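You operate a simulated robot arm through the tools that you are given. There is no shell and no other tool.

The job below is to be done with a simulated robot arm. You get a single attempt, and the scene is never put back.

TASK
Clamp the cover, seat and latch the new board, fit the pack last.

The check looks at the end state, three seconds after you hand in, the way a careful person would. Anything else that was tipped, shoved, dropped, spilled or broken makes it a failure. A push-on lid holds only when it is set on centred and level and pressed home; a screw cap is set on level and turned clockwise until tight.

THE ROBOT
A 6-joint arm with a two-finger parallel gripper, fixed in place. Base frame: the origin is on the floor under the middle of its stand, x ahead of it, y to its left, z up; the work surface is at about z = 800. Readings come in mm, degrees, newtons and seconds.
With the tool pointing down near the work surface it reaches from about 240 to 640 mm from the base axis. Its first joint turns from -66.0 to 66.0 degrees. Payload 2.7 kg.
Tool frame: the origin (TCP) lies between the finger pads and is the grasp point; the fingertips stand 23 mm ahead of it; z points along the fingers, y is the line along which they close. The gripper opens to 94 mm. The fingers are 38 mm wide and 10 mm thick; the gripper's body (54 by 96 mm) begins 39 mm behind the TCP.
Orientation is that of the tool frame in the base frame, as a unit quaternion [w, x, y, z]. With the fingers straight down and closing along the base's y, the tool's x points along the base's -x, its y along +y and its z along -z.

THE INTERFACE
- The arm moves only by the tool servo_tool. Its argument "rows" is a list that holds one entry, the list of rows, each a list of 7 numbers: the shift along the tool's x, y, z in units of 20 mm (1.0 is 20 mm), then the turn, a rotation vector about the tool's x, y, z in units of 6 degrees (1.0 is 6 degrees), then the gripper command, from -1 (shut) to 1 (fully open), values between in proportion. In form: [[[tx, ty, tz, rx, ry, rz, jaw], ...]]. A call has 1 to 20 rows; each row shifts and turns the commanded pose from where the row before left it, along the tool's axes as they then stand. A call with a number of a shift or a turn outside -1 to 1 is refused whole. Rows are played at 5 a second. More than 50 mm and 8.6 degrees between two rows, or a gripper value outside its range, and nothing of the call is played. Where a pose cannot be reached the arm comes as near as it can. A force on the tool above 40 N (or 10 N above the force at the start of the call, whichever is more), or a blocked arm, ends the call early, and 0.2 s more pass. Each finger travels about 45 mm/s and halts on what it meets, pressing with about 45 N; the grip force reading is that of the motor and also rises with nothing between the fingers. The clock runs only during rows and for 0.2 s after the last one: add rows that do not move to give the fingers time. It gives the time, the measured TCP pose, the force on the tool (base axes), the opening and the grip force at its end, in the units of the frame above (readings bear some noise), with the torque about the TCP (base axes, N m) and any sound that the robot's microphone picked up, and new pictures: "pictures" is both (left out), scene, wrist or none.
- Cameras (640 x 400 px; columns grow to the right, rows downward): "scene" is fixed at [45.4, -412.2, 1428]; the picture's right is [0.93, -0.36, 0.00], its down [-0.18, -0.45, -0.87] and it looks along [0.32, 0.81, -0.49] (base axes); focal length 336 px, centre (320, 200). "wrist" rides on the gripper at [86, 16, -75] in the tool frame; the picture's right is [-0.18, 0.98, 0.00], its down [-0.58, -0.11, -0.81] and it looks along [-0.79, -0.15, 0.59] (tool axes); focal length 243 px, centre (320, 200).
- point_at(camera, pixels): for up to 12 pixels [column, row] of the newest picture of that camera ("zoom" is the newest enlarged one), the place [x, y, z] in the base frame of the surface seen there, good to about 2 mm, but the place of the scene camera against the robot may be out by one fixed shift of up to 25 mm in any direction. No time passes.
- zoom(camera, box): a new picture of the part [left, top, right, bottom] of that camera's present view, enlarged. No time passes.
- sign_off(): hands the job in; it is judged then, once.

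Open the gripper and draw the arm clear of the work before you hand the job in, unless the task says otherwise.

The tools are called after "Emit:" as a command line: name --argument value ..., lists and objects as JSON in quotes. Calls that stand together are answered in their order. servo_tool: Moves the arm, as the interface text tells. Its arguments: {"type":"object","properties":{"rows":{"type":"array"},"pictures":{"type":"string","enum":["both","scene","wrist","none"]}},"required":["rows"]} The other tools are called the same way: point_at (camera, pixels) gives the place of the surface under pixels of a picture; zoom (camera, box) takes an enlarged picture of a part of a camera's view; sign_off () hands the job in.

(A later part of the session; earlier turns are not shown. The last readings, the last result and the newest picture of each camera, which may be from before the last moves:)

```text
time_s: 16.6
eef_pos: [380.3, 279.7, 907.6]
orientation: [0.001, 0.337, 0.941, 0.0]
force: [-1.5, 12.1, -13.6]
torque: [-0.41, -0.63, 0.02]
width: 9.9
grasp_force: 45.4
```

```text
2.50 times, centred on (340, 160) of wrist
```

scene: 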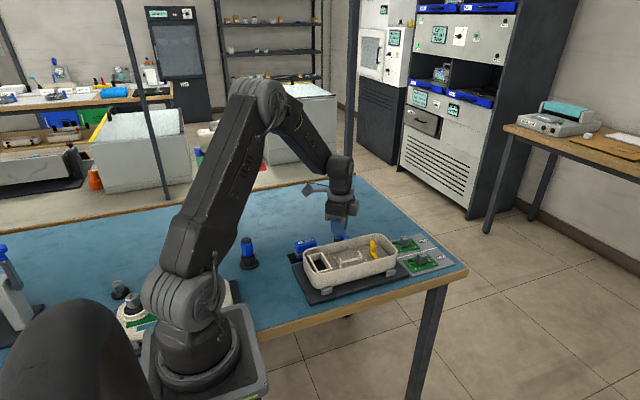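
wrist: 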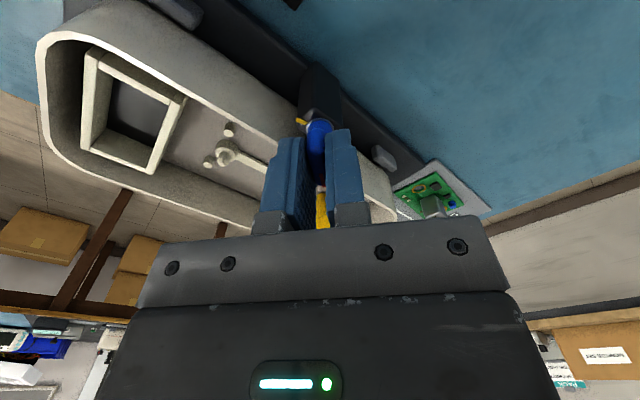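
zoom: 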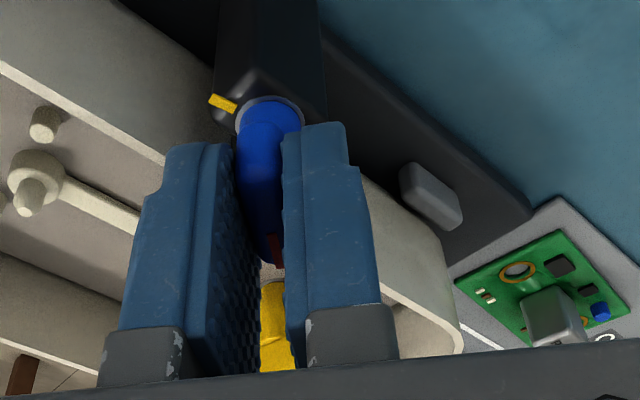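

The arm tip (≈(365,195) in this zoom) is now close to the rim edge. I'll pick heights on the arm's front face and bottom edge to compare with the rim (884.8 in the scene frame).

Emit:
zoom --camera "scene" --box '[338, 230, 354, 240]'

Emit:
point_at --camera "scene" --pixels '[[347, 237.2], [347, 238.2], [347, 238.8], [348.3, 237.2], [348.3, 238.2], [348.3, 239.0], [345, 237.8], [343, 237.2], [348.8, 236.5], [343, 243.2], [350, 241.5], [336.5, 240]]'

```text
16.00 times, centred on (346, 235) of scene
```

zoom: 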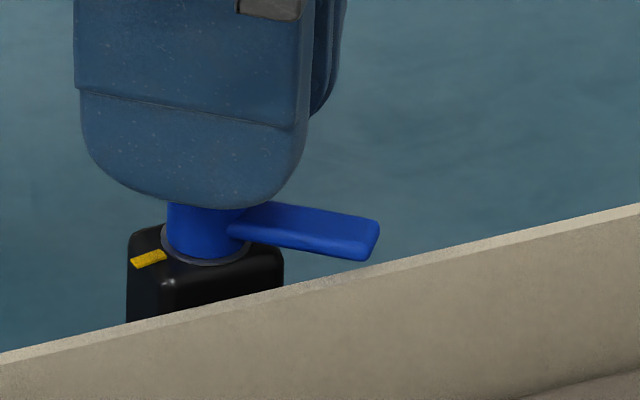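

```text
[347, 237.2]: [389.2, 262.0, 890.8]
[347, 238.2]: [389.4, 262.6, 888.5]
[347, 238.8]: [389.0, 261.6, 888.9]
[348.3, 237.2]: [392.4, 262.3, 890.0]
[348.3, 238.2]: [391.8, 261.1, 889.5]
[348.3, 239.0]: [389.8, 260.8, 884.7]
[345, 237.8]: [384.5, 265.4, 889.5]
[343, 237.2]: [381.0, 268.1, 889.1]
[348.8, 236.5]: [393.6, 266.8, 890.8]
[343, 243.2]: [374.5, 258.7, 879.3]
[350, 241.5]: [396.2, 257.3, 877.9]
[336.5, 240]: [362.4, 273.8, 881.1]
```

Arm underside is about at/just above rim height, so no collision yet. I'll refine the knob axis by picking the ring edges on the post in the wrist view.

Emit:
zoom --camera "wrist" --box '[300, 105, 345, 150]'

```text
8.89 times, centred on (322, 128) of wrist
```

zoom: 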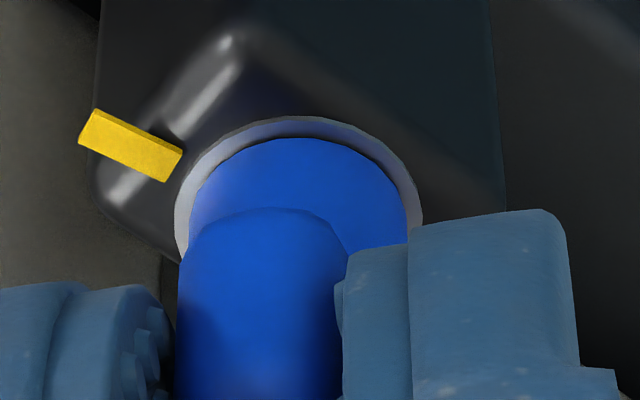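

I'll pick points around the gray ring to fit its centre.

Emit:
point_at --camera "zoom" --pixels '[[182, 220], [195, 172], [225, 140], [260, 126], [300, 120], [345, 130], [380, 152], [405, 180], [415, 210], [85, 140], [175, 165], [130, 145]]'

```text
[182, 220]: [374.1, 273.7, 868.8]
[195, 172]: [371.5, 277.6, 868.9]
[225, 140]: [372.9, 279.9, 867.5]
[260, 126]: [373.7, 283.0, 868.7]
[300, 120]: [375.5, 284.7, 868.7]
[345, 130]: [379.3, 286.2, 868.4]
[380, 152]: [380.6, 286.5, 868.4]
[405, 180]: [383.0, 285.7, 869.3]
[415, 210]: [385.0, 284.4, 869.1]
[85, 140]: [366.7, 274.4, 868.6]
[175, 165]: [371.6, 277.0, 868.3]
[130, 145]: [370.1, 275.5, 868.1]
```

Ring fit gives the axis at (380.0,278.5), matching the TCP well. I'll hold still briefly to see whether the force reading settles.

Emit:
servo_tool --rows '[[[0, 0, 0, 0, 0, 0, -1], [0, 0, 0, 0, 0, 0, -1], [0, 0, 0, 0, 0, 0, -1]]]' --pictures "none"

```text
time_s: 17.4
eef_pos: [381.0, 278.7, 906.6]
orientation: [-0.001, 0.337, 0.941, 0.0]
force: [-0.8, 14.1, -19.3]
torque: [-0.07, -0.34, -0.03]
width: 9.6
grasp_force: 44.9
```

Fz is drifting to −19 N, so there's vertical stress. I'll raise the tool 1 mm to see which way the force responds.

Emit:
servo_tool --rows '[[[0, 0, -0.05, 0, 0, 0, -1], [0, 0, 0, 0, 0, 0, -1], [0, 0, 0, 0, 0, 0, -1]]]' --pictures "none"

```text
time_s: 18.2
eef_pos: [380.0, 278.8, 906.5]
orientation: [-0.002, 0.337, 0.942, -0.001]
force: [-2.5, 18.4, -32.8]
torque: [0.31, -0.14, 0.02]
width: 10.0
grasp_force: 44.6
```

Raising increased the pull, so the knob sits lower (it draws down as it turns). I'll follow it: lower 2.4 mm and ease +y ~1.4 mm.

Emit:
servo_tool --rows '[[[0.045, 0.054, 0.06, 0, 0, 0, -1], [0, 0, 0.06, 0, 0, 0, -1], [0, 0, 0, 0, 0, 0, -1], [0, 0, 0, 0, 0, 0, -1]]]' --pictures "none"

```text
time_s: 19.2
eef_pos: [379.6, 279.2, 907.6]
orientation: [0.0, 0.337, 0.941, 0.0]
force: [-16.5, -3.0, 7.6]
torque: [0.77, 1.33, -0.05]
width: 9.8
grasp_force: 45.5
```

Vertical force is nearly relieved (Fz +7.6). One more pause to see the settled reading.

Emit:
servo_tool --rows '[[[0, 0, 0, 0, 0, 0, -1], [0, 0, 0, 0, 0, 0, -1], [0, 0, 0, 0, 0, 0, -1]]]' --pictures "none"

```text
time_s: 20.0
eef_pos: [380.2, 279.7, 907.3]
orientation: [0.001, 0.337, 0.942, 0.0]
force: [-17.4, -7.7, 20.8]
torque: [0.36, 0.87, 0.0]
width: 9.7
grasp_force: 44.7
```

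The controller slowly builds stress against the fixed hinge, so a tight grip isn't ideal. I'll loosen the jaws to ~13.5 mm so the head is turned by its flats without side load, and check forces.

Emit:
servo_tool --rows '[[[0, 0, -0.02, 0, 0, 0, -0.71], [0, 0, 0, 0, 0, 0, -0.71], [0, 0, 0, 0, 0, 0, -0.71]]]' --pictures "wrist"

Emit:
zoom --camera "wrist" --box '[290, 95, 350, 155]'

```text
time_s: 20.8
eef_pos: [380.3, 278.9, 906.6]
orientation: [0.0, 0.338, 0.941, 0.001]
force: [0.4, 0.0, 0.3]
torque: [0.0, 0.02, 0.03]
width: 13.5
grasp_force: 0.0
```

wrist: 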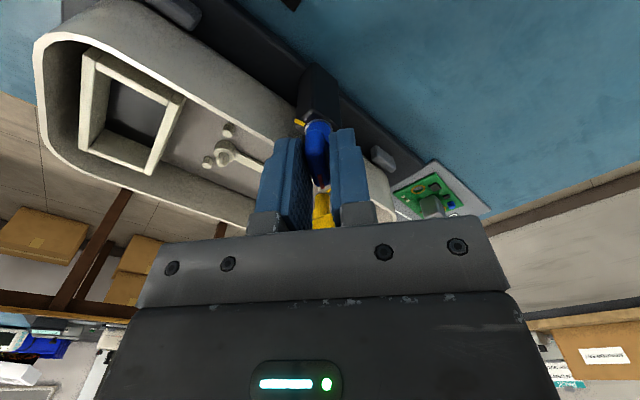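

```text
6.67 times, centred on (320, 125) of wrist
```

zoom: 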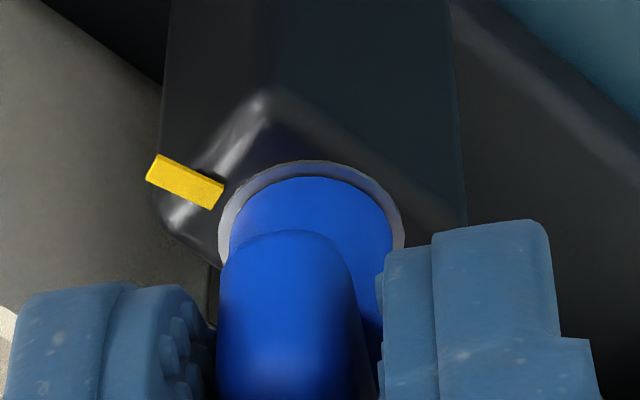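

Forces are now zero with the head loosely held. Turning another ~42° clockwise with loose jaws.

Emit:
servo_tool --rows '[[[0, 0, 0, 0, 0, 0.7, -0.71], [0, 0, 0, 0, 0, 0.7, -0.71], [0, 0, 0, 0, 0, 0.7, -0.71], [0, 0, 0, 0, 0, 0.7, -0.71], [0, 0, 0, 0, 0, 0.7, -0.71], [0, 0, 0, 0, 0, 0.7, -0.71], [0, 0, 0, 0, 0, 0.7, -0.71], [0, 0, 0, 0, 0, 0.7, -0.71], [0, 0, 0, 0, 0, 0.7, -0.71], [0, 0, 0, 0, 0, 0.7, -0.71], [0, 0, 0, 0, 0, 0, -0.71]]]'

Emit:
zoom --camera "scene" --box '[320, 222, 368, 252]'

Emit:
zoom --camera "wrist" --box '[270, 80, 370, 180]'

```text
time_s: 23.2
eef_pos: [379.8, 278.5, 906.5]
orientation: [0.001, 0.653, 0.757, 0.001]
force: [-1.2, 0.1, 0.6]
torque: [-0.01, 0.02, 0.03]
width: 14.2
grasp_force: 0.5
```

scene: 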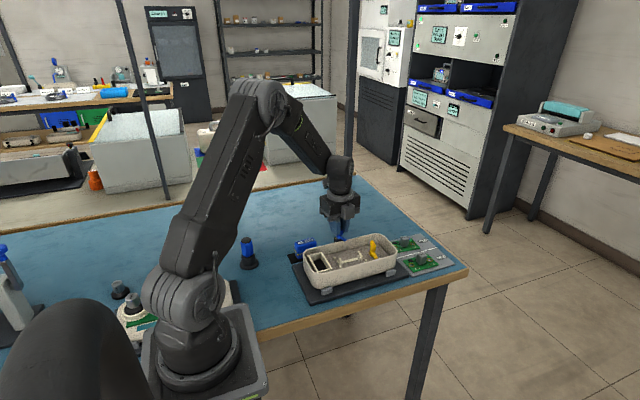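
wrist: 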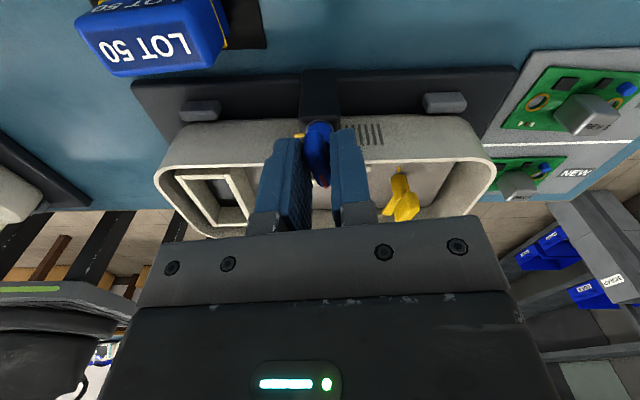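

```text
13.33 times, centred on (344, 237) of scene
```

zoom: 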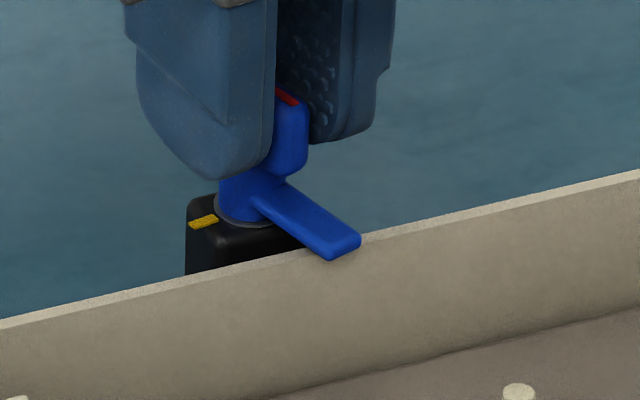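

```text
4.00 times, centred on (320, 130) of wrist
```

zoom: 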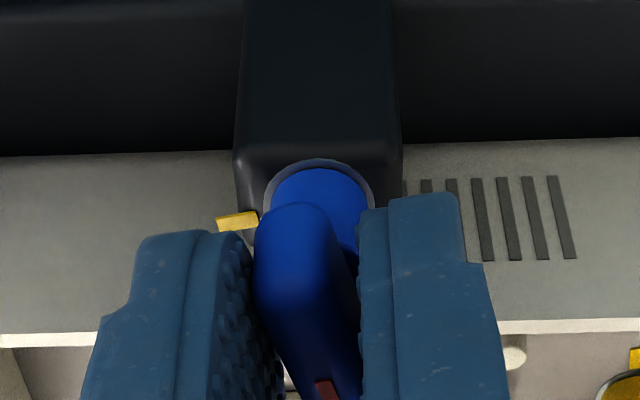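

The clamp arm is over the rim (scene zoom tip at (340,245)). Continuing clockwise ~17° to bring it square across, watching torque and listening.

Emit:
servo_tool --rows '[[[0, 0, 0, 0, 0, 0.7, -0.71], [0, 0, 0, 0, 0, 0.7, -0.71], [0, 0, 0, 0, 0, 0.7, -0.71], [0, 0, 0, 0, 0, 0.7, -0.71], [0, 0, 0, 0, 0, 0, -0.71], [0, 0, 0, 0, 0, 0, -0.71]]]'

Emit:
zoom --camera "scene" --box '[320, 222, 368, 252]'

Emit:
zoom --camera "wrist" --box '[270, 80, 370, 180]'

```text
time_s: 24.6
eef_pos: [380.7, 279.6, 907.1]
orientation: [0.0, 0.756, 0.655, -0.001]
force: [-1.2, 0.6, -0.9]
torque: [0.03, 0.0, -0.02]
width: 14.1
grasp_force: 0.3
```

scene: 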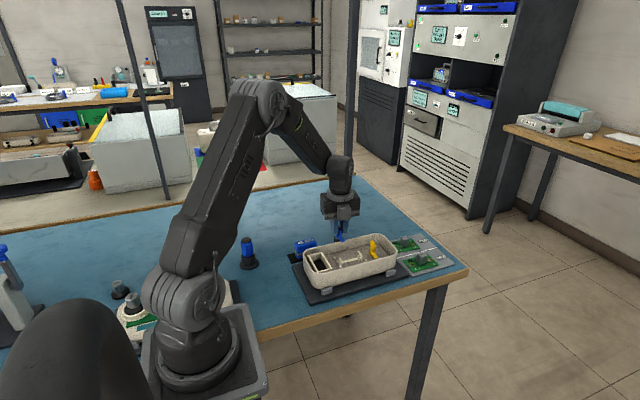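
wrist: 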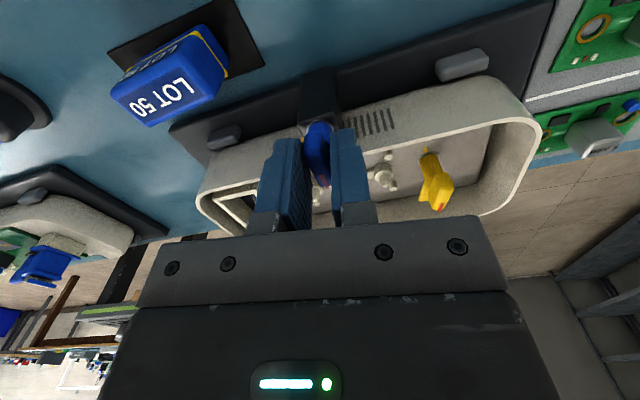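

```text
13.33 times, centred on (344, 237) of scene
```

zoom: 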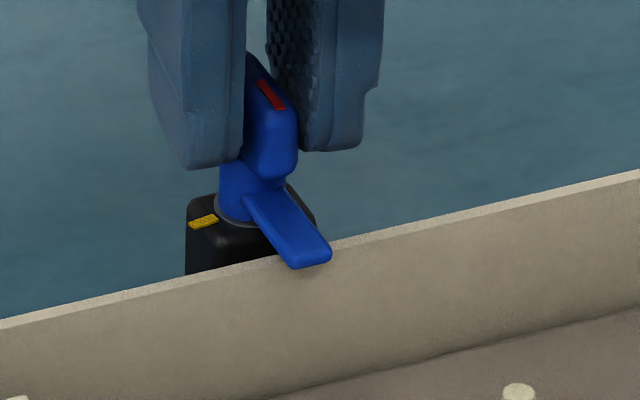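

```text
4.00 times, centred on (320, 130) of wrist
```

zoom: 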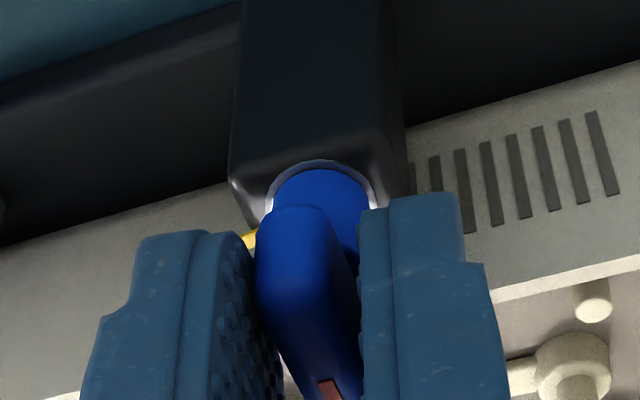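

The arm lies across the rim now with no stop felt yet. I'll turn a little further (12°) to find whether there is a stop or a click.

Emit:
servo_tool --rows '[[[0, 0, 0, 0, 0, 0.5, -0.71], [0, 0, 0, 0, 0, 0.5, -0.71], [0, 0, 0, 0, 0, 0.5, -0.71], [0, 0, 0, 0, 0, 0.5, -0.71], [0, 0, 0, 0, 0, 0, -0.71]]]'

Emit:
zoom --camera "scene" --box '[320, 222, 368, 252]'

Emit:
point_at --camera "zoom" --pixels '[[310, 255], [320, 258], [290, 235], [265, 205], [275, 95], [200, 221], [300, 250], [285, 245], [270, 220], [240, 215], [330, 235], [250, 275]]'

```text
time_s: 25.8
eef_pos: [380.1, 279.7, 906.3]
orientation: [0.001, 0.82, 0.573, 0.001]
force: [1.9, 1.3, -4.0]
torque: [-0.49, 0.06, 1.36]
width: 18.4
grasp_force: 44.7
```

scene: 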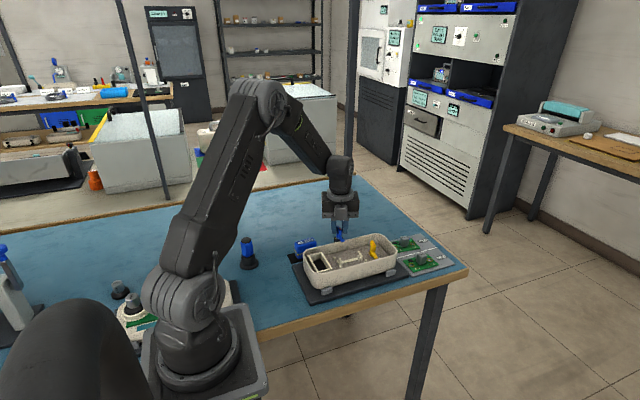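
wrist: 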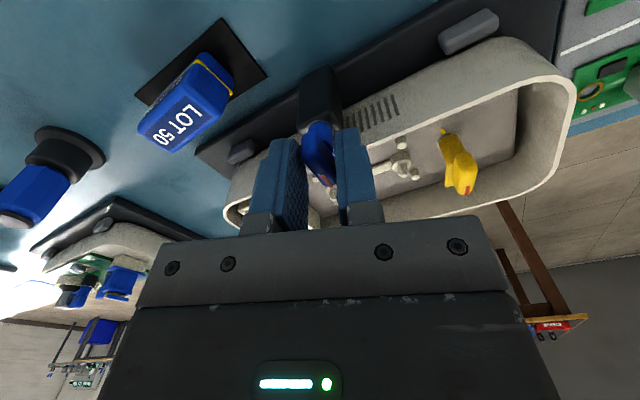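

```text
13.33 times, centred on (344, 237) of scene
```

zoom: 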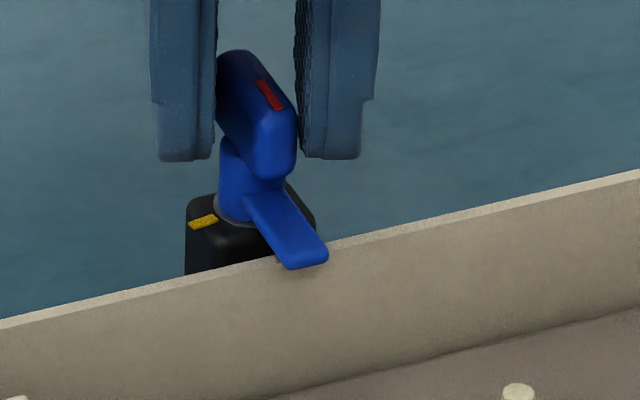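

```text
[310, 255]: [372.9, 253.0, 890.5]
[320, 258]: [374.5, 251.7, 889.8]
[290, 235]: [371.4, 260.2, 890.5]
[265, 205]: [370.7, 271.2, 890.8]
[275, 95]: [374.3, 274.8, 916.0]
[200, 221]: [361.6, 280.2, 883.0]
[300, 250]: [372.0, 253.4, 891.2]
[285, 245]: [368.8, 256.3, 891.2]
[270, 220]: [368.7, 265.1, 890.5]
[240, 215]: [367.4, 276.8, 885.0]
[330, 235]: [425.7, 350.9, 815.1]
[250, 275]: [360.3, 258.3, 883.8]
```

A firm stop: torque 1.36 N·m and the head stayed put while the jaws were spread to 18.4 mm, with the arm square over the rim. The clamp is home. I'll back off the turn slightly, open, and lift straight up.

Emit:
servo_tool --rows '[[[0, 0, 0, 0, 0, -0.5, -0.5], [0, 0, 0, 0, 0, -0.7, -0.3], [0, 0, 0, 0, 0, -0.5, -0.3], [0, 0, 0, 0, 0, 0, -0.3], [0, 0, -0.7, 0, 0, 0, -0.3], [0, 0, -0.8, 0, 0, 0, -0.3], [0, 0, -0.8, 0, 0, 0, -0.3], [0, 0, -0.8, 0, 0, 0, -0.3], [0, 0, 0, 0, 0, 0, -0.3], [0, 0, 0, 0, 0, 0, -0.3]]]'

Emit:
zoom --camera "scene" --box '[320, 222, 368, 252]'

Emit:
zoom --camera "wrist" --box '[240, 40, 440, 200]'

```text
time_s: 28.0
eef_pos: [379.7, 280.7, 966.3]
orientation: [0.0, 0.766, 0.643, 0.0]
force: [-0.9, 0.6, -0.3]
torque: [0.0, 0.02, 0.02]
width: 32.8
grasp_force: 0.0
```

scene: 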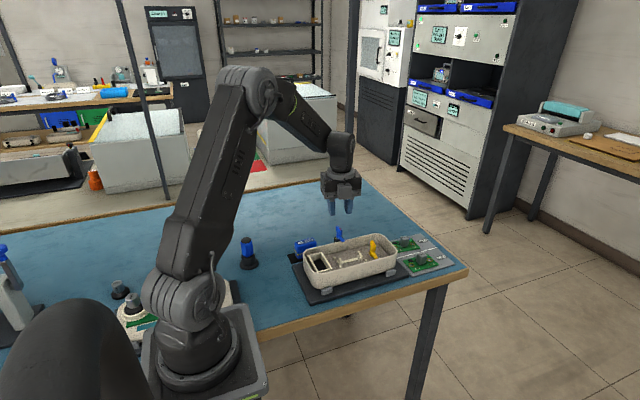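
wrist: 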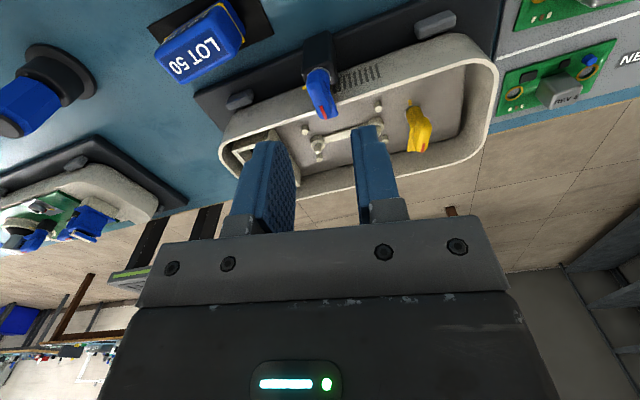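

```text
13.33 times, centred on (344, 237) of scene
```

zoom: 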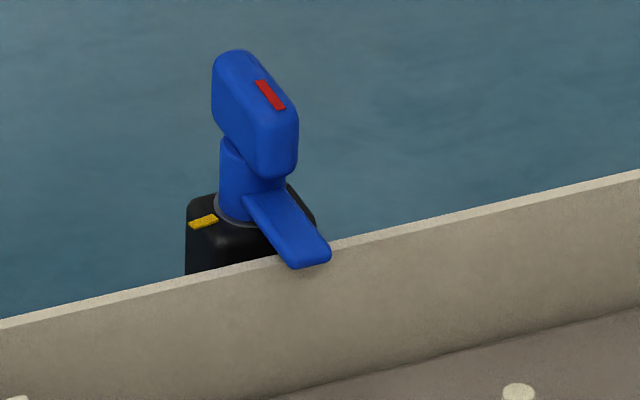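

```text
2.50 times, centred on (340, 120) of wrist
```

zoom: 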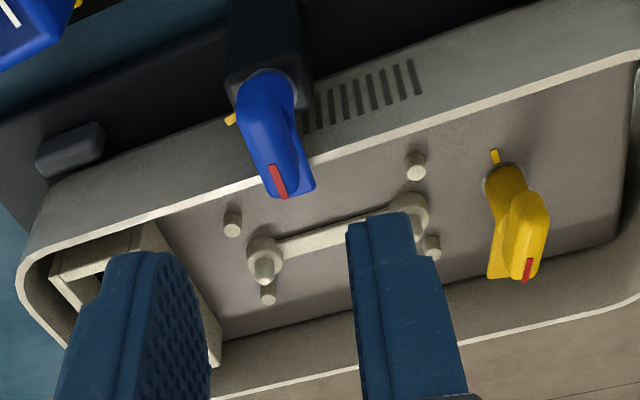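

Clamp arm rests across the rim after release. Next, the board: I'll turn the gripper back ~100° to nominal, staying high.

Emit:
servo_tool --rows '[[[0, 0, 0, 0, 0, -1, 0], [0, 0, 0, 0, 0, -1, 0], [0, 0, 0, 0, 0, -1, 0], [0, 0, 0, 0, 0, -1, 0], [0, 0, 0, 0, 0, -1, 0], [0, 0, 0, 0, 0, -1, 0], [0, 0, 0, 0, 0, -1, 0], [0, 0, 0, 0, 0, -1, 0], [0, 0, 0, 0, 0, -1, 0], [0, 0, 0, 0, 0, -1, 0], [0, 0, 0, 0, 0, -1, 0], [0, 0, 0, 0, 0, -1, 0], [0, 0, 0, 0, 0, -1, 0], [0, 0, 0, 0, 0, -1, 0], [0, 0, 0, 0, 0, -1, 0], [0, 0, 0, 0, 0, -1, 0], [0, 0, 0, 0, 0, -0.67, 0], [0, 0, 0, 0, 0, 0, 0], [0, 0, 0, 0, 0, 0, 0]]]' --pictures "wrist"

```text
time_s: 32.0
eef_pos: [379.4, 279.1, 969.1]
orientation: [0.001, -0.001, 1.0, 0.0]
force: [-0.4, -0.3, -0.1]
torque: [0.0, 0.01, 0.0]
width: 47.3
grasp_force: 0.1
```

wrist: 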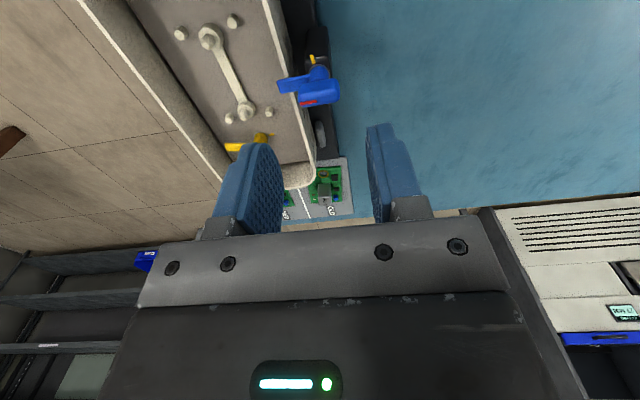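

Good, orientation is nominal and the clamp arm at (292,85) crosses the rim. I'll zoom there and measure its final angle.

Emit:
zoom --camera "wrist" --box '[265, 45, 355, 125]'

Emit:
zoom --camera "wrist" --box '[165, 5, 285, 125]'

```text
5.00 times, centred on (310, 85) of wrist
```

zoom: 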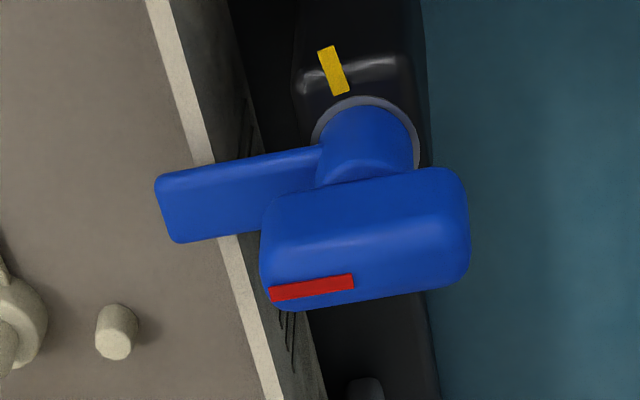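

```text
3.33 times, centred on (225, 65) of wrist
```

zoom: 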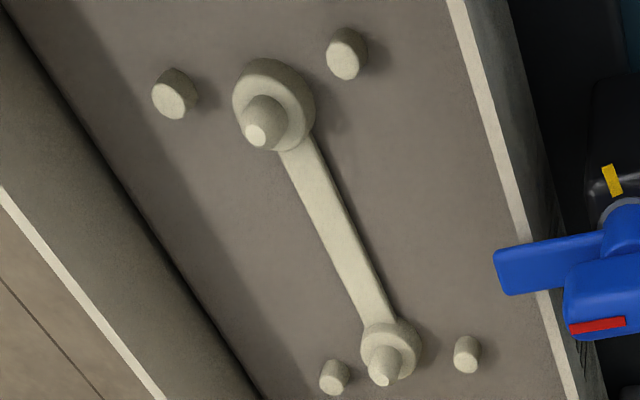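

The arm spans the rim properly. I'll measure both dowel tips and standoff tops from this zoom.

Emit:
point_at --camera "zoom" --pixels '[[256, 134], [381, 379], [175, 97], [345, 60], [333, 376], [466, 353], [250, 128], [384, 375], [262, 140], [250, 110], [290, 140], [340, 230]]'

Emit:
point_at --camera "wrist" --pixels '[[279.5, 83], [281.5, 91], [308, 75], [304, 103], [314, 101.5], [296, 79], [300, 88]]'

```text
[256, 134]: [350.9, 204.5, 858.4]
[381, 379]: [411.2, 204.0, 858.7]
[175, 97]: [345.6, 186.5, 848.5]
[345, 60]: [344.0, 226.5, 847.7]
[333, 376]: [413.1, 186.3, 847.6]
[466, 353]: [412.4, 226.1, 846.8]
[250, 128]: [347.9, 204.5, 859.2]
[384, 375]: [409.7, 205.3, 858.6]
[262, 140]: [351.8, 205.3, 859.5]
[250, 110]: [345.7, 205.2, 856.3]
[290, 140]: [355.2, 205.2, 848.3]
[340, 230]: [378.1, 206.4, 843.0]
```

```text
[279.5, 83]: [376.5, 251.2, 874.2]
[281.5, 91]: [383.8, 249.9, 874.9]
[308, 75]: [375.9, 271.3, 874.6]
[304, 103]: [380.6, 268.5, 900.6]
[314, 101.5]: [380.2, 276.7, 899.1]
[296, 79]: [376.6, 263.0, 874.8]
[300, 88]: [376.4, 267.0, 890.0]
```

Dowels at (350.3,204.6) and (410.9,204.4), arm of the clamp square at −90°. Moving to view the NEW board closely before gripping.

Emit:
servo_tool --rows '[[[-0.94, -0.72, 0, 0, 0, 0, 0], [-0.94, -0.72, 0, 0, 0, 0, 0], [-0.94, -0.72, 0, 0, 0, 0, 0], [-0.94, -0.72, 0, 0, 0, 0, 0], [-0.94, -0.72, 0, 0, 0, 0, 0], [-0.94, -0.72, 0, 0, 0, 0, 0], [-0.94, -0.72, 0, 0, 0, 0, 0], [-0.94, -0.72, 0, 0, 0, 0, 0], [0, 0, 0.7, 0, 0, 0, 0], [0, 0, 0.7, 0, 0, 0, 0], [0, 0, 0, 0, 0, 0, 0], [0, 0, 0, 0, 0, 0, 0]]]' --pictures "wrist"

Emit:
zoom --camera "wrist" --box '[260, 0, 400, 120]'

```text
time_s: 34.6
eef_pos: [530.3, 165.1, 942.1]
orientation: [0.0, -0.001, 1.0, 0.0]
force: [-0.5, -1.0, -0.7]
torque: [0.01, 0.03, 0.01]
width: 47.1
grasp_force: 0.0
```

wrist: 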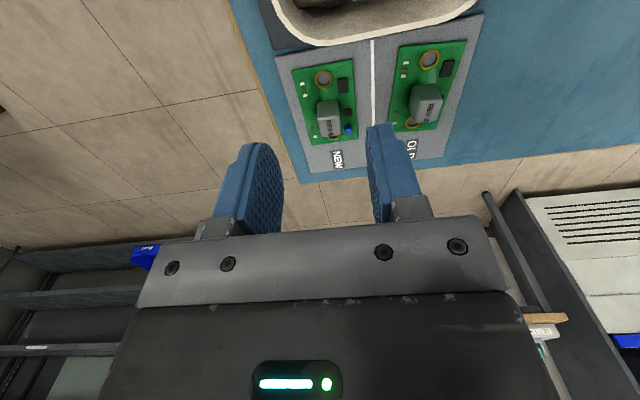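

```text
3.33 times, centred on (330, 60) of wrist
```

zoom: 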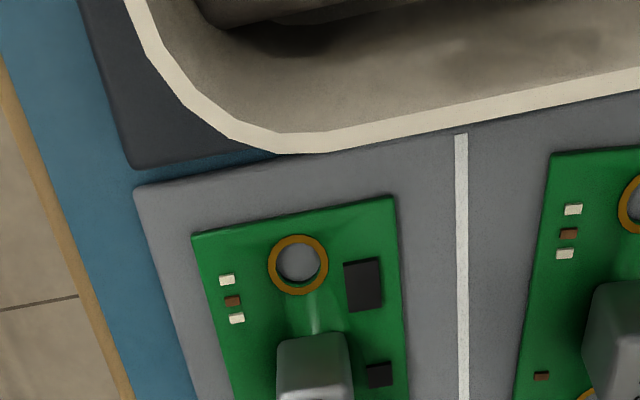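

Emit:
zoom --camera "wrist" --box '[285, 55, 375, 150]'

```text
4.21 times, centred on (330, 102) of wrist
```

zoom: 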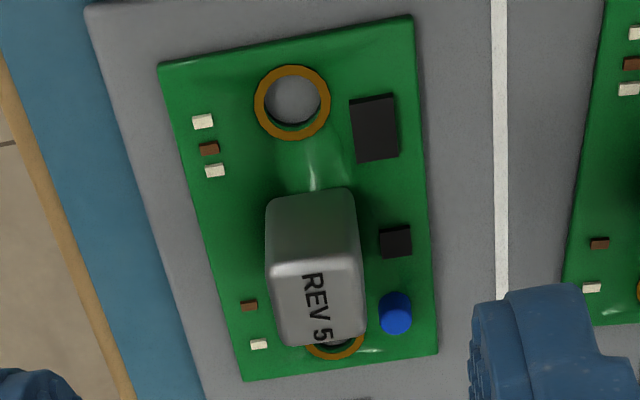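

The block (top face at about (318,305) in this zoom) and ring A at (292,102) are clear. I'll pick ring and block edges for the grip and transfer offset.

Emit:
point_at --camera "zoom" --pixels '[[258, 104], [327, 99], [291, 69], [293, 138], [276, 305], [363, 298], [315, 272], [322, 338], [395, 310], [336, 357], [312, 215], [166, 68]]'

Emit:
point_at --camera "wrist" --pixels '[[329, 137.5], [338.5, 136], [334, 139.2], [353, 106.5], [357, 137], [312.5, 144], [318, 132], [318, 110], [340.5, 108]]'

```text
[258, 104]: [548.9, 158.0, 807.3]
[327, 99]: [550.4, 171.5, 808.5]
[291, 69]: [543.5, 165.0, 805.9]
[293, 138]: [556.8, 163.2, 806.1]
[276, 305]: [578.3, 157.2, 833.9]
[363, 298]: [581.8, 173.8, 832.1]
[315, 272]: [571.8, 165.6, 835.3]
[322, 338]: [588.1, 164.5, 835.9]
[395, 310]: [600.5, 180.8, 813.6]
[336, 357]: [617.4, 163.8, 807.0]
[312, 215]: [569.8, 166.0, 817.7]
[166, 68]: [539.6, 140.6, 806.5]
```

```text
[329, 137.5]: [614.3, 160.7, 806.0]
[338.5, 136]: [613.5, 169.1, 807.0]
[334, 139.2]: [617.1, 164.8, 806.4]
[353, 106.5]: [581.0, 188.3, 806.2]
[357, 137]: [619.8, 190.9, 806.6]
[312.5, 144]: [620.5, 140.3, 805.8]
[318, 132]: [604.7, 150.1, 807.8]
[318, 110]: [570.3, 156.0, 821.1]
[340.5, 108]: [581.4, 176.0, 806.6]
```

Ring A centre (550.1,164.6), ring B (610.5,164.8), block centre (580,165.2), blue capacitor top z≈814 at (600,181). I'll approach with TCP at (578,165), tips staying above 815.

Emit:
servo_tool --rows '[[[-0.8, 0, 0, 0, 0, 0, 0], [-0.8, 0, 0, 0, 0, 0, 0], [-0.785, 0, 0, 0, 0, 0, 0], [0, 0, 0.8, 0, 0, 0, 0], [0, 0, 0.8, 0, 0, 0, 0], [0, 0, 0.8, 0, 0, 0, 0], [0, 0, 0.8, 0, 0, 0, 0], [0, 0, 0.8, 0, 0, 0, 0], [0, 0, 0.5, 0, 0, 0, 0], [0, 0, 0, 0, 0, 0, 0], [0, 0, 0, 0, 0, 0, 0]]]'

Emit:
zoom --camera "scene" --box '[385, 210, 465, 280]'

Emit:
zoom --camera "wrist" --box '[240, 60, 420, 220]'

```text
time_s: 37.0
eef_pos: [577.9, 166.1, 850.4]
orientation: [0.0, 0.0, 1.0, 0.0]
force: [0.7, -0.1, 0.2]
torque: [0.0, 0.02, 0.02]
width: 46.9
grasp_force: 0.0
```

scene: 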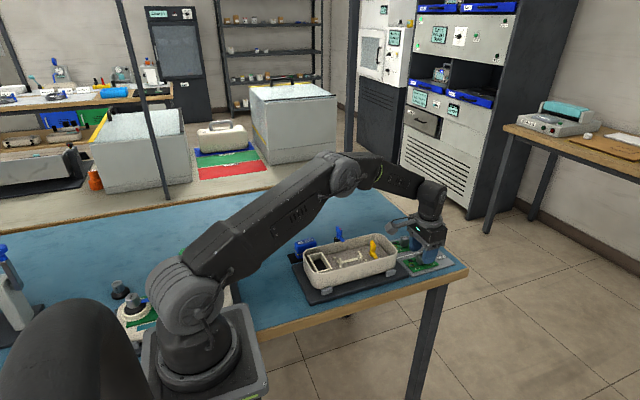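
wrist: 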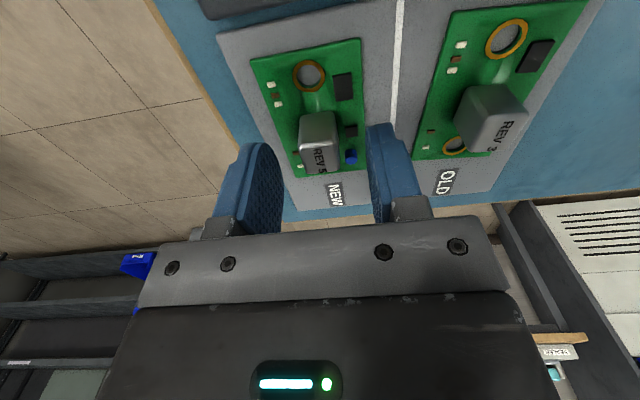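

```text
5.71 times, centred on (425, 245) of scene
```

zoom: 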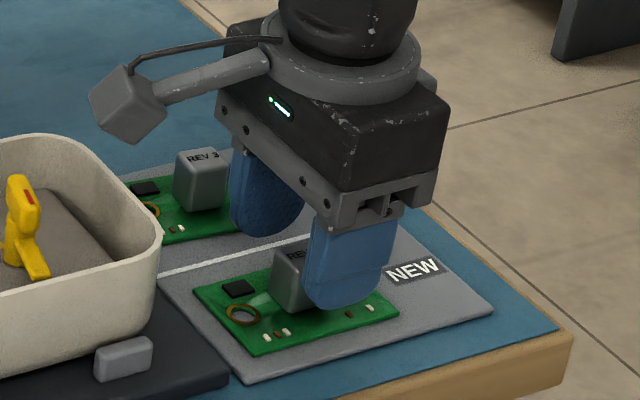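

```text
2.50 times, centred on (330, 140) of wrist
```

zoom: 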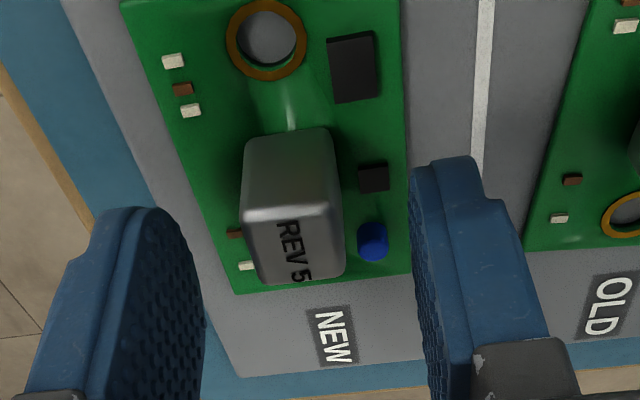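

At z≈850 the fingers straddle the block. I'll re-measure block and ring from this near view for centring.

Emit:
point_at --camera "zoom" --pixels '[[232, 43], [302, 40], [265, 5], [268, 76], [250, 250], [340, 240], [290, 220], [300, 275], [372, 235], [265, 42], [285, 165], [372, 180]]'

```text
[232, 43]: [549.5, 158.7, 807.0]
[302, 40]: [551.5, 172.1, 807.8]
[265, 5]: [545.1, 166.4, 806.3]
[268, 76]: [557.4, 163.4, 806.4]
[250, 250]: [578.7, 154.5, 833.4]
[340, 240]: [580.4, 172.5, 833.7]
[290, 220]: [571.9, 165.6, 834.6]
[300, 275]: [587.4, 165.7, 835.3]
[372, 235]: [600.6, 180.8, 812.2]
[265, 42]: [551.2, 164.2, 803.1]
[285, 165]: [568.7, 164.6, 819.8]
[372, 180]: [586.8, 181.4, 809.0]
```

Block centre y≈164, in line with the TCP (166). Lowering 11.5 mm to z≈839 and closing on the block.

Emit:
servo_tool --rows '[[[0, -0.05, 0.3, 0, 0, 0, 0], [0, 0, 0.27, 0, 0, 0, 0], [0, 0, 0, 0, 0, 0, -0.3], [0, 0, 0, 0, 0, 0, -0.5], [0, 0, 0, 0, 0, 0, -1], [0, 0, 0, 0, 0, 0, -1], [0, 0, 0, 0, 0, 0, -1], [0, 0, 0, 0, 0, 0, -1]]]'

Emit:
zoom --camera "wrist" --box '[240, 30, 420, 220]'

Emit:
zoom --camera "scene" --box '[385, 210, 465, 280]'

```text
time_s: 38.8
eef_pos: [578.9, 164.2, 840.0]
orientation: [0.0, 0.0, 1.0, 0.0]
force: [-0.3, 0.3, -0.1]
torque: [-0.01, -0.05, 0.01]
width: 19.4
grasp_force: 45.1
```

scene: 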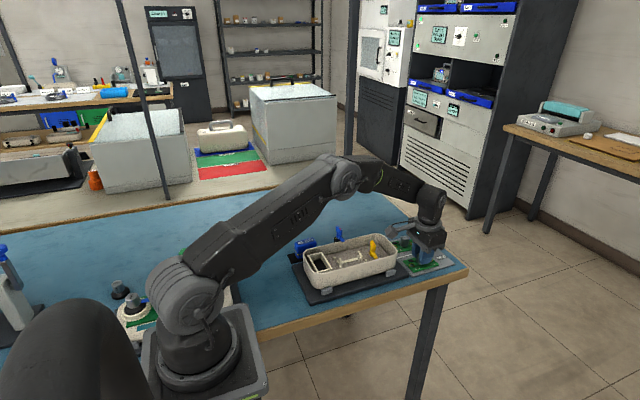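
wrist: 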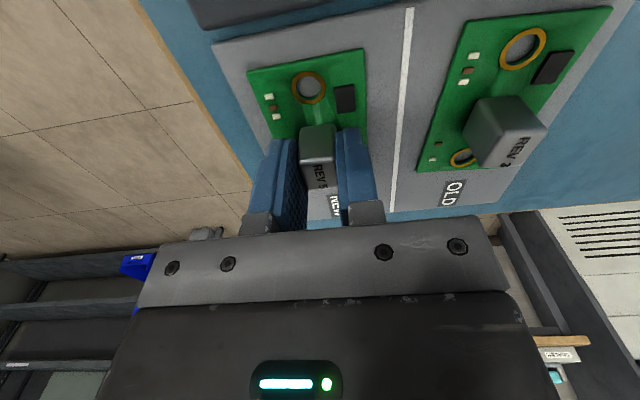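

```text
2.11 times, centred on (330, 125) of wrist
```

zoom: 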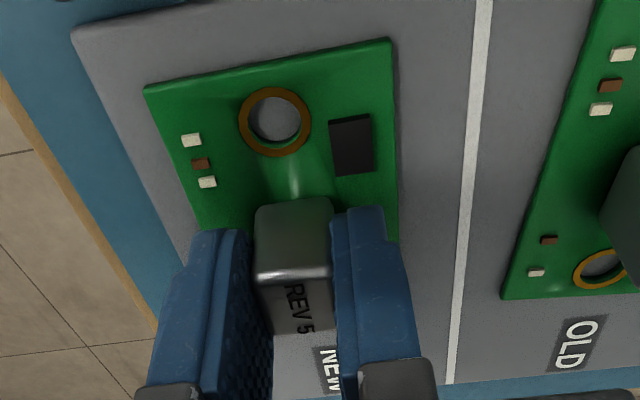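

```text
5.71 times, centred on (425, 245) of scene
```

zoom: 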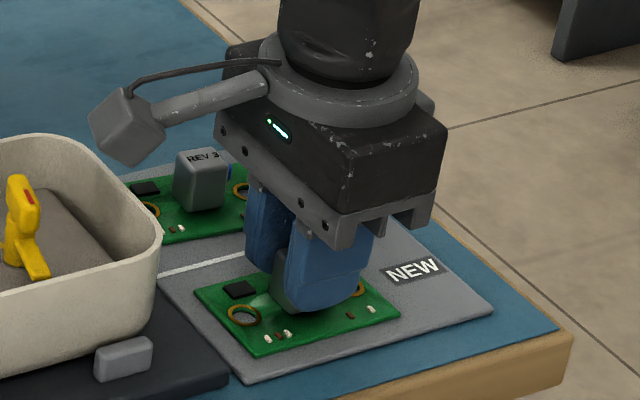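

Block gripped at 19.4 mm, board still flat. Measuring ring A and the board's near edge in this gripped state.

Emit:
point_at --camera "zoom" --pixels '[[242, 122], [308, 118], [275, 91], [277, 154], [152, 92], [385, 46], [190, 205], [396, 190]]'

```text
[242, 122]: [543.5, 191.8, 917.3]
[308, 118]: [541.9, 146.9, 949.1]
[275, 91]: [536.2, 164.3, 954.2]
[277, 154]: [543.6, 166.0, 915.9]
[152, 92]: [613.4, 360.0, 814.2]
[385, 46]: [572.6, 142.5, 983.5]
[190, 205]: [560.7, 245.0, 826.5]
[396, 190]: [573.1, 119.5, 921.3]
```

That used the scene zoom by mistake; repeating with wrist pixel coordinates.

Emit:
point_at --camera "wrist" --pixels '[[293.3, 88.0], [324.0, 86.1], [308.7, 73.8], [309.4, 102.5], [250.8, 74.2], [360.4, 52.4], [266, 120], [366, 110]]'

```text
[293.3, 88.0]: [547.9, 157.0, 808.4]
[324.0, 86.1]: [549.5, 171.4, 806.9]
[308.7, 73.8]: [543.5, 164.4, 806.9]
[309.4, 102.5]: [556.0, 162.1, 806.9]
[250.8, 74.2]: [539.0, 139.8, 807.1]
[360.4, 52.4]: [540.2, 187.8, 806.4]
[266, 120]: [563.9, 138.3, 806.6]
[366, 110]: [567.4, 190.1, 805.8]
```

Ring A at (549.9,164.4) after grip, so the shift to the dowels is (−199.5,+40.0). Lifting gently 120 mm straight up.

Emit:
servo_tool --rows '[[[0, 0, -0.3, 0, 0, 0, -1], [0, 0, -0.5, 0, 0, 0, -1], [0, 0, -0.7, 0, 0, 0, -1], [0, 0, -0.9, 0, 0, 0, -1], [0, 0, -0.9, 0, 0, 0, -1], [0, 0, -0.9, 0, 0, 0, -1], [0, 0, -0.9, 0, 0, 0, -1], [0, 0, -0.6, 0, 0, 0, -1], [0, 0, -0.3, 0, 0, 0, -1], [0, 0, 0, 0, 0, 0, -1], [0, 0, 0, 0, 0, 0, -1]]]'

Emit:
zoom --camera "wrist" --box '[240, 30, 420, 220]'

```text
time_s: 41.2
eef_pos: [579.3, 163.7, 961.0]
orientation: [0.0, 0.0, 1.0, 0.0]
force: [0.7, 0.1, 0.2]
torque: [-0.01, 0.02, -0.03]
width: 0.0
grasp_force: 42.4
```

scene: 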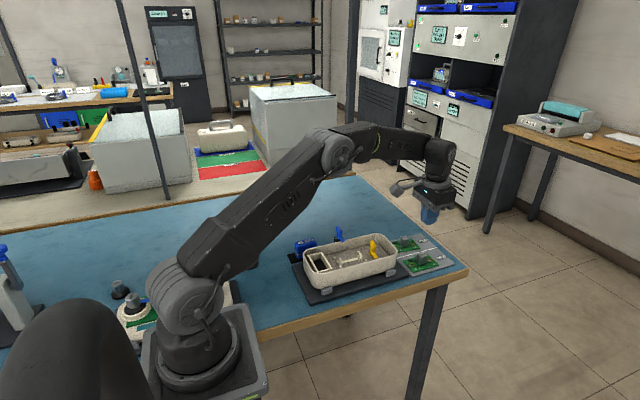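
wrist: 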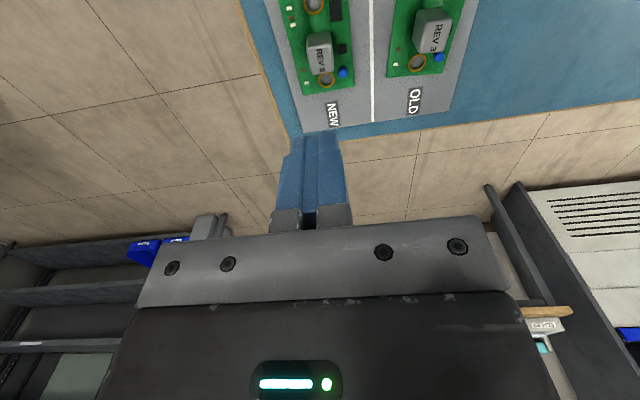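

```text
2.11 times, centred on (330, 125) of wrist
```

zoom: 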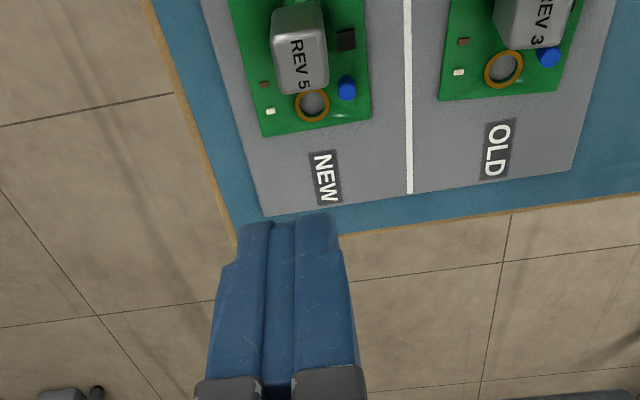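

The jaws closed to 0: the block slipped out and the board stayed in the tray. I'll check that it's undisturbed and study the block's shape before re-gripping deeper.

Emit:
zoom --camera "scene" --box '[395, 235, 455, 275]'

Emit:
zoom --camera "wrist" --box '[270, 0, 380, 95]'

```text
10.00 times, centred on (425, 255) of scene
```

zoom: 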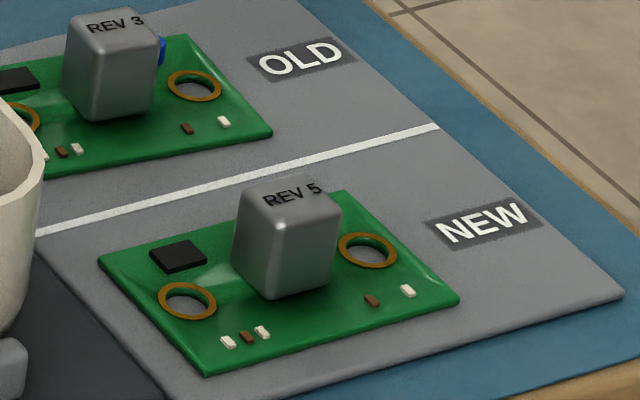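

```text
4.21 times, centred on (325, 48) of wrist
```

zoom: 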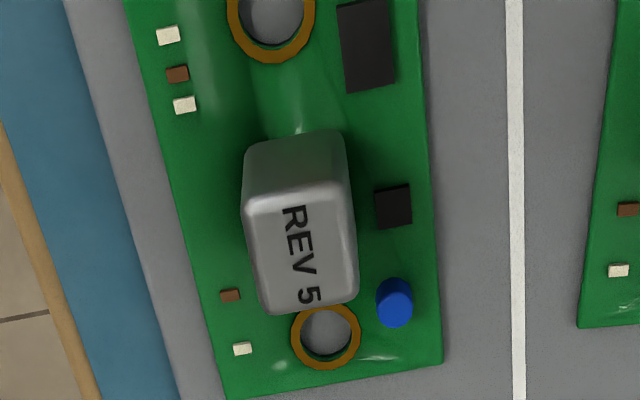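

Board looks undisturbed. Measuring ring B and block edges from this zoom to confirm its position.

Emit:
point_at --camera "zoom" --pixels '[[294, 338], [358, 334], [326, 306], [328, 366], [250, 250], [354, 240], [300, 205], [310, 305], [395, 300], [438, 360], [225, 398], [272, 55]]'

```text
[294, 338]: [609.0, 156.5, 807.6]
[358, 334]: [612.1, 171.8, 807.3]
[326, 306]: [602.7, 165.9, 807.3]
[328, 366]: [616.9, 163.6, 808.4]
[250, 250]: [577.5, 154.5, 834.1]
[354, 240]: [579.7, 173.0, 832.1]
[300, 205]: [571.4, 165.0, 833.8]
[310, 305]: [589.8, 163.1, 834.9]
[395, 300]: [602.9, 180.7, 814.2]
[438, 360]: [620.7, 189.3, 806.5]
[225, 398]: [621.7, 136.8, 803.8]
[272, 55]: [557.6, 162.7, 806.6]
```

Ring B at (609.8,164.2): the board hasn't moved. Reopening the jaws and descending for a deeper grip (TCP z≈834.5, tips ≈811.5, just above the small parts).

Emit:
servo_tool --rows '[[[0.08, 0.02, 0, 0, 0, 0, -0.2], [0, 0, 0, 0, 0, 0, -0.2], [0, 0, 0, 0, 0, 0, -0.2], [0, 0, 1, 0, 0, 0, -0.2], [0, 0, 1, 0, 0, 0, -0.2], [0, 0, 1, 0, 0, 0, -0.2], [0, 0, 1, 0, 0, 0, -0.2], [0, 0, 0.8, 0, 0, 0, -0.2], [0, 0, 0.5, 0, 0, 0, -0.2], [0, 0, 0.4, 0, 0, 0, -0.2], [0, 0, 0.3, 0, 0, 0, -0.2], [0, 0, 0.2, 0, 0, 0, -0.2], [0, 0, 0.1, 0, 0, 0, -0.2], [0, 0, 0, 0, 0, 0, -0.2], [0, 0, 0, 0, 0, 0, -0.2]]]' --pictures "wrist"

Emit:
zoom --camera "scene" --box '[395, 225, 455, 275]'

Emit:
zoom --camera "wrist" --box '[240, 60, 420, 220]'

```text
time_s: 44.4
eef_pos: [575.8, 164.3, 834.5]
orientation: [0.001, 0.0, 1.0, 0.0]
force: [0.3, 0.4, 0.3]
torque: [-0.01, 0.01, 0.0]
width: 37.7
grasp_force: 0.0
```

wrist: 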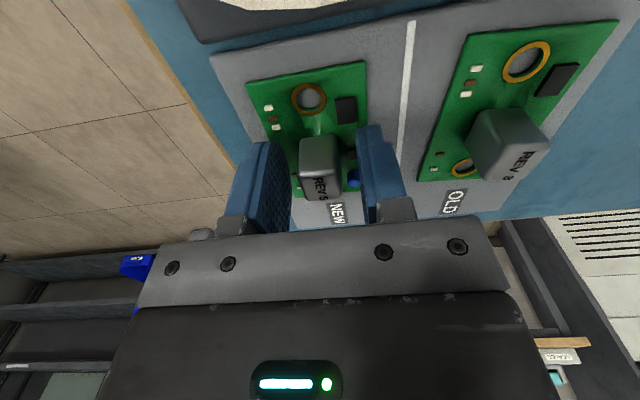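

```text
8.00 times, centred on (425, 250) of scene
```

zoom: 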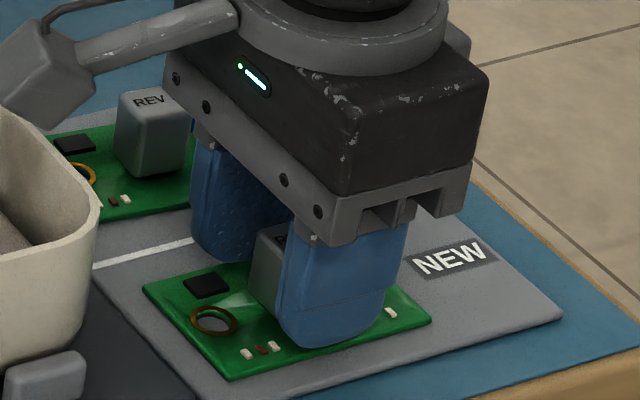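

```text
2.50 times, centred on (330, 140) of wrist
```

zoom: 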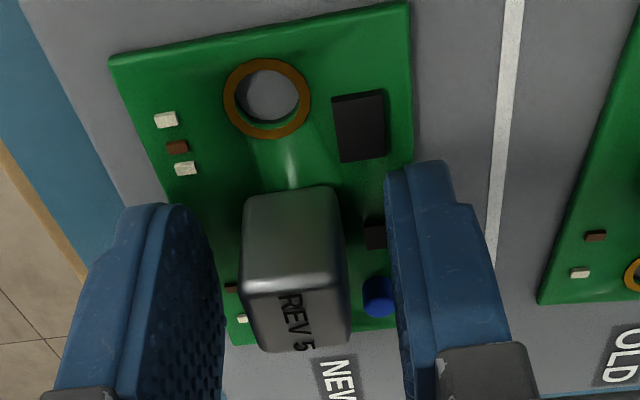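

Fingers are deeper around the block and clear of the capacitor. Closing, then a very slow 3 mm lift to test hold and force.

Emit:
servo_tool --rows '[[[0, 0, 0, 0, 0, 0, -0.5], [0, 0, 0, 0, 0, 0, -0.7], [0, 0, 0, 0, 0, 0, -1], [0, 0, 0, 0, 0, 0, -1], [0, 0, 0, 0, 0, 0, -1], [0, 0, 0, 0, 0, 0, -1], [0, 0, -0.05, 0, 0, 0, -1], [0, 0, -0.05, 0, 0, 0, -1], [0, 0, -0.05, 0, 0, 0, -1]]]' --pictures "wrist"

Emit:
zoom --camera "scene" --box '[395, 225, 455, 275]'

```text
time_s: 46.4
eef_pos: [577.6, 164.8, 838.5]
orientation: [0.001, 0.0, 1.0, 0.0]
force: [1.0, -0.9, -0.6]
torque: [0.02, -0.04, 0.01]
width: 18.9
grasp_force: 45.2
```

wrist: 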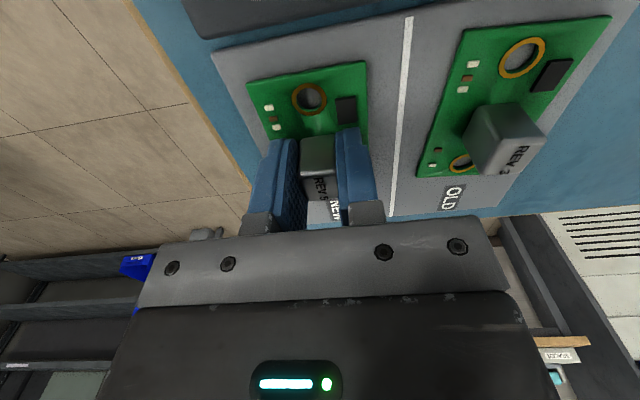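

```text
8.00 times, centred on (425, 250) of scene
```

zoom: 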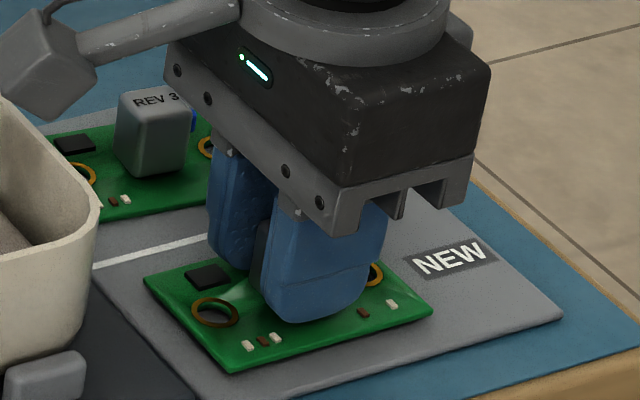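

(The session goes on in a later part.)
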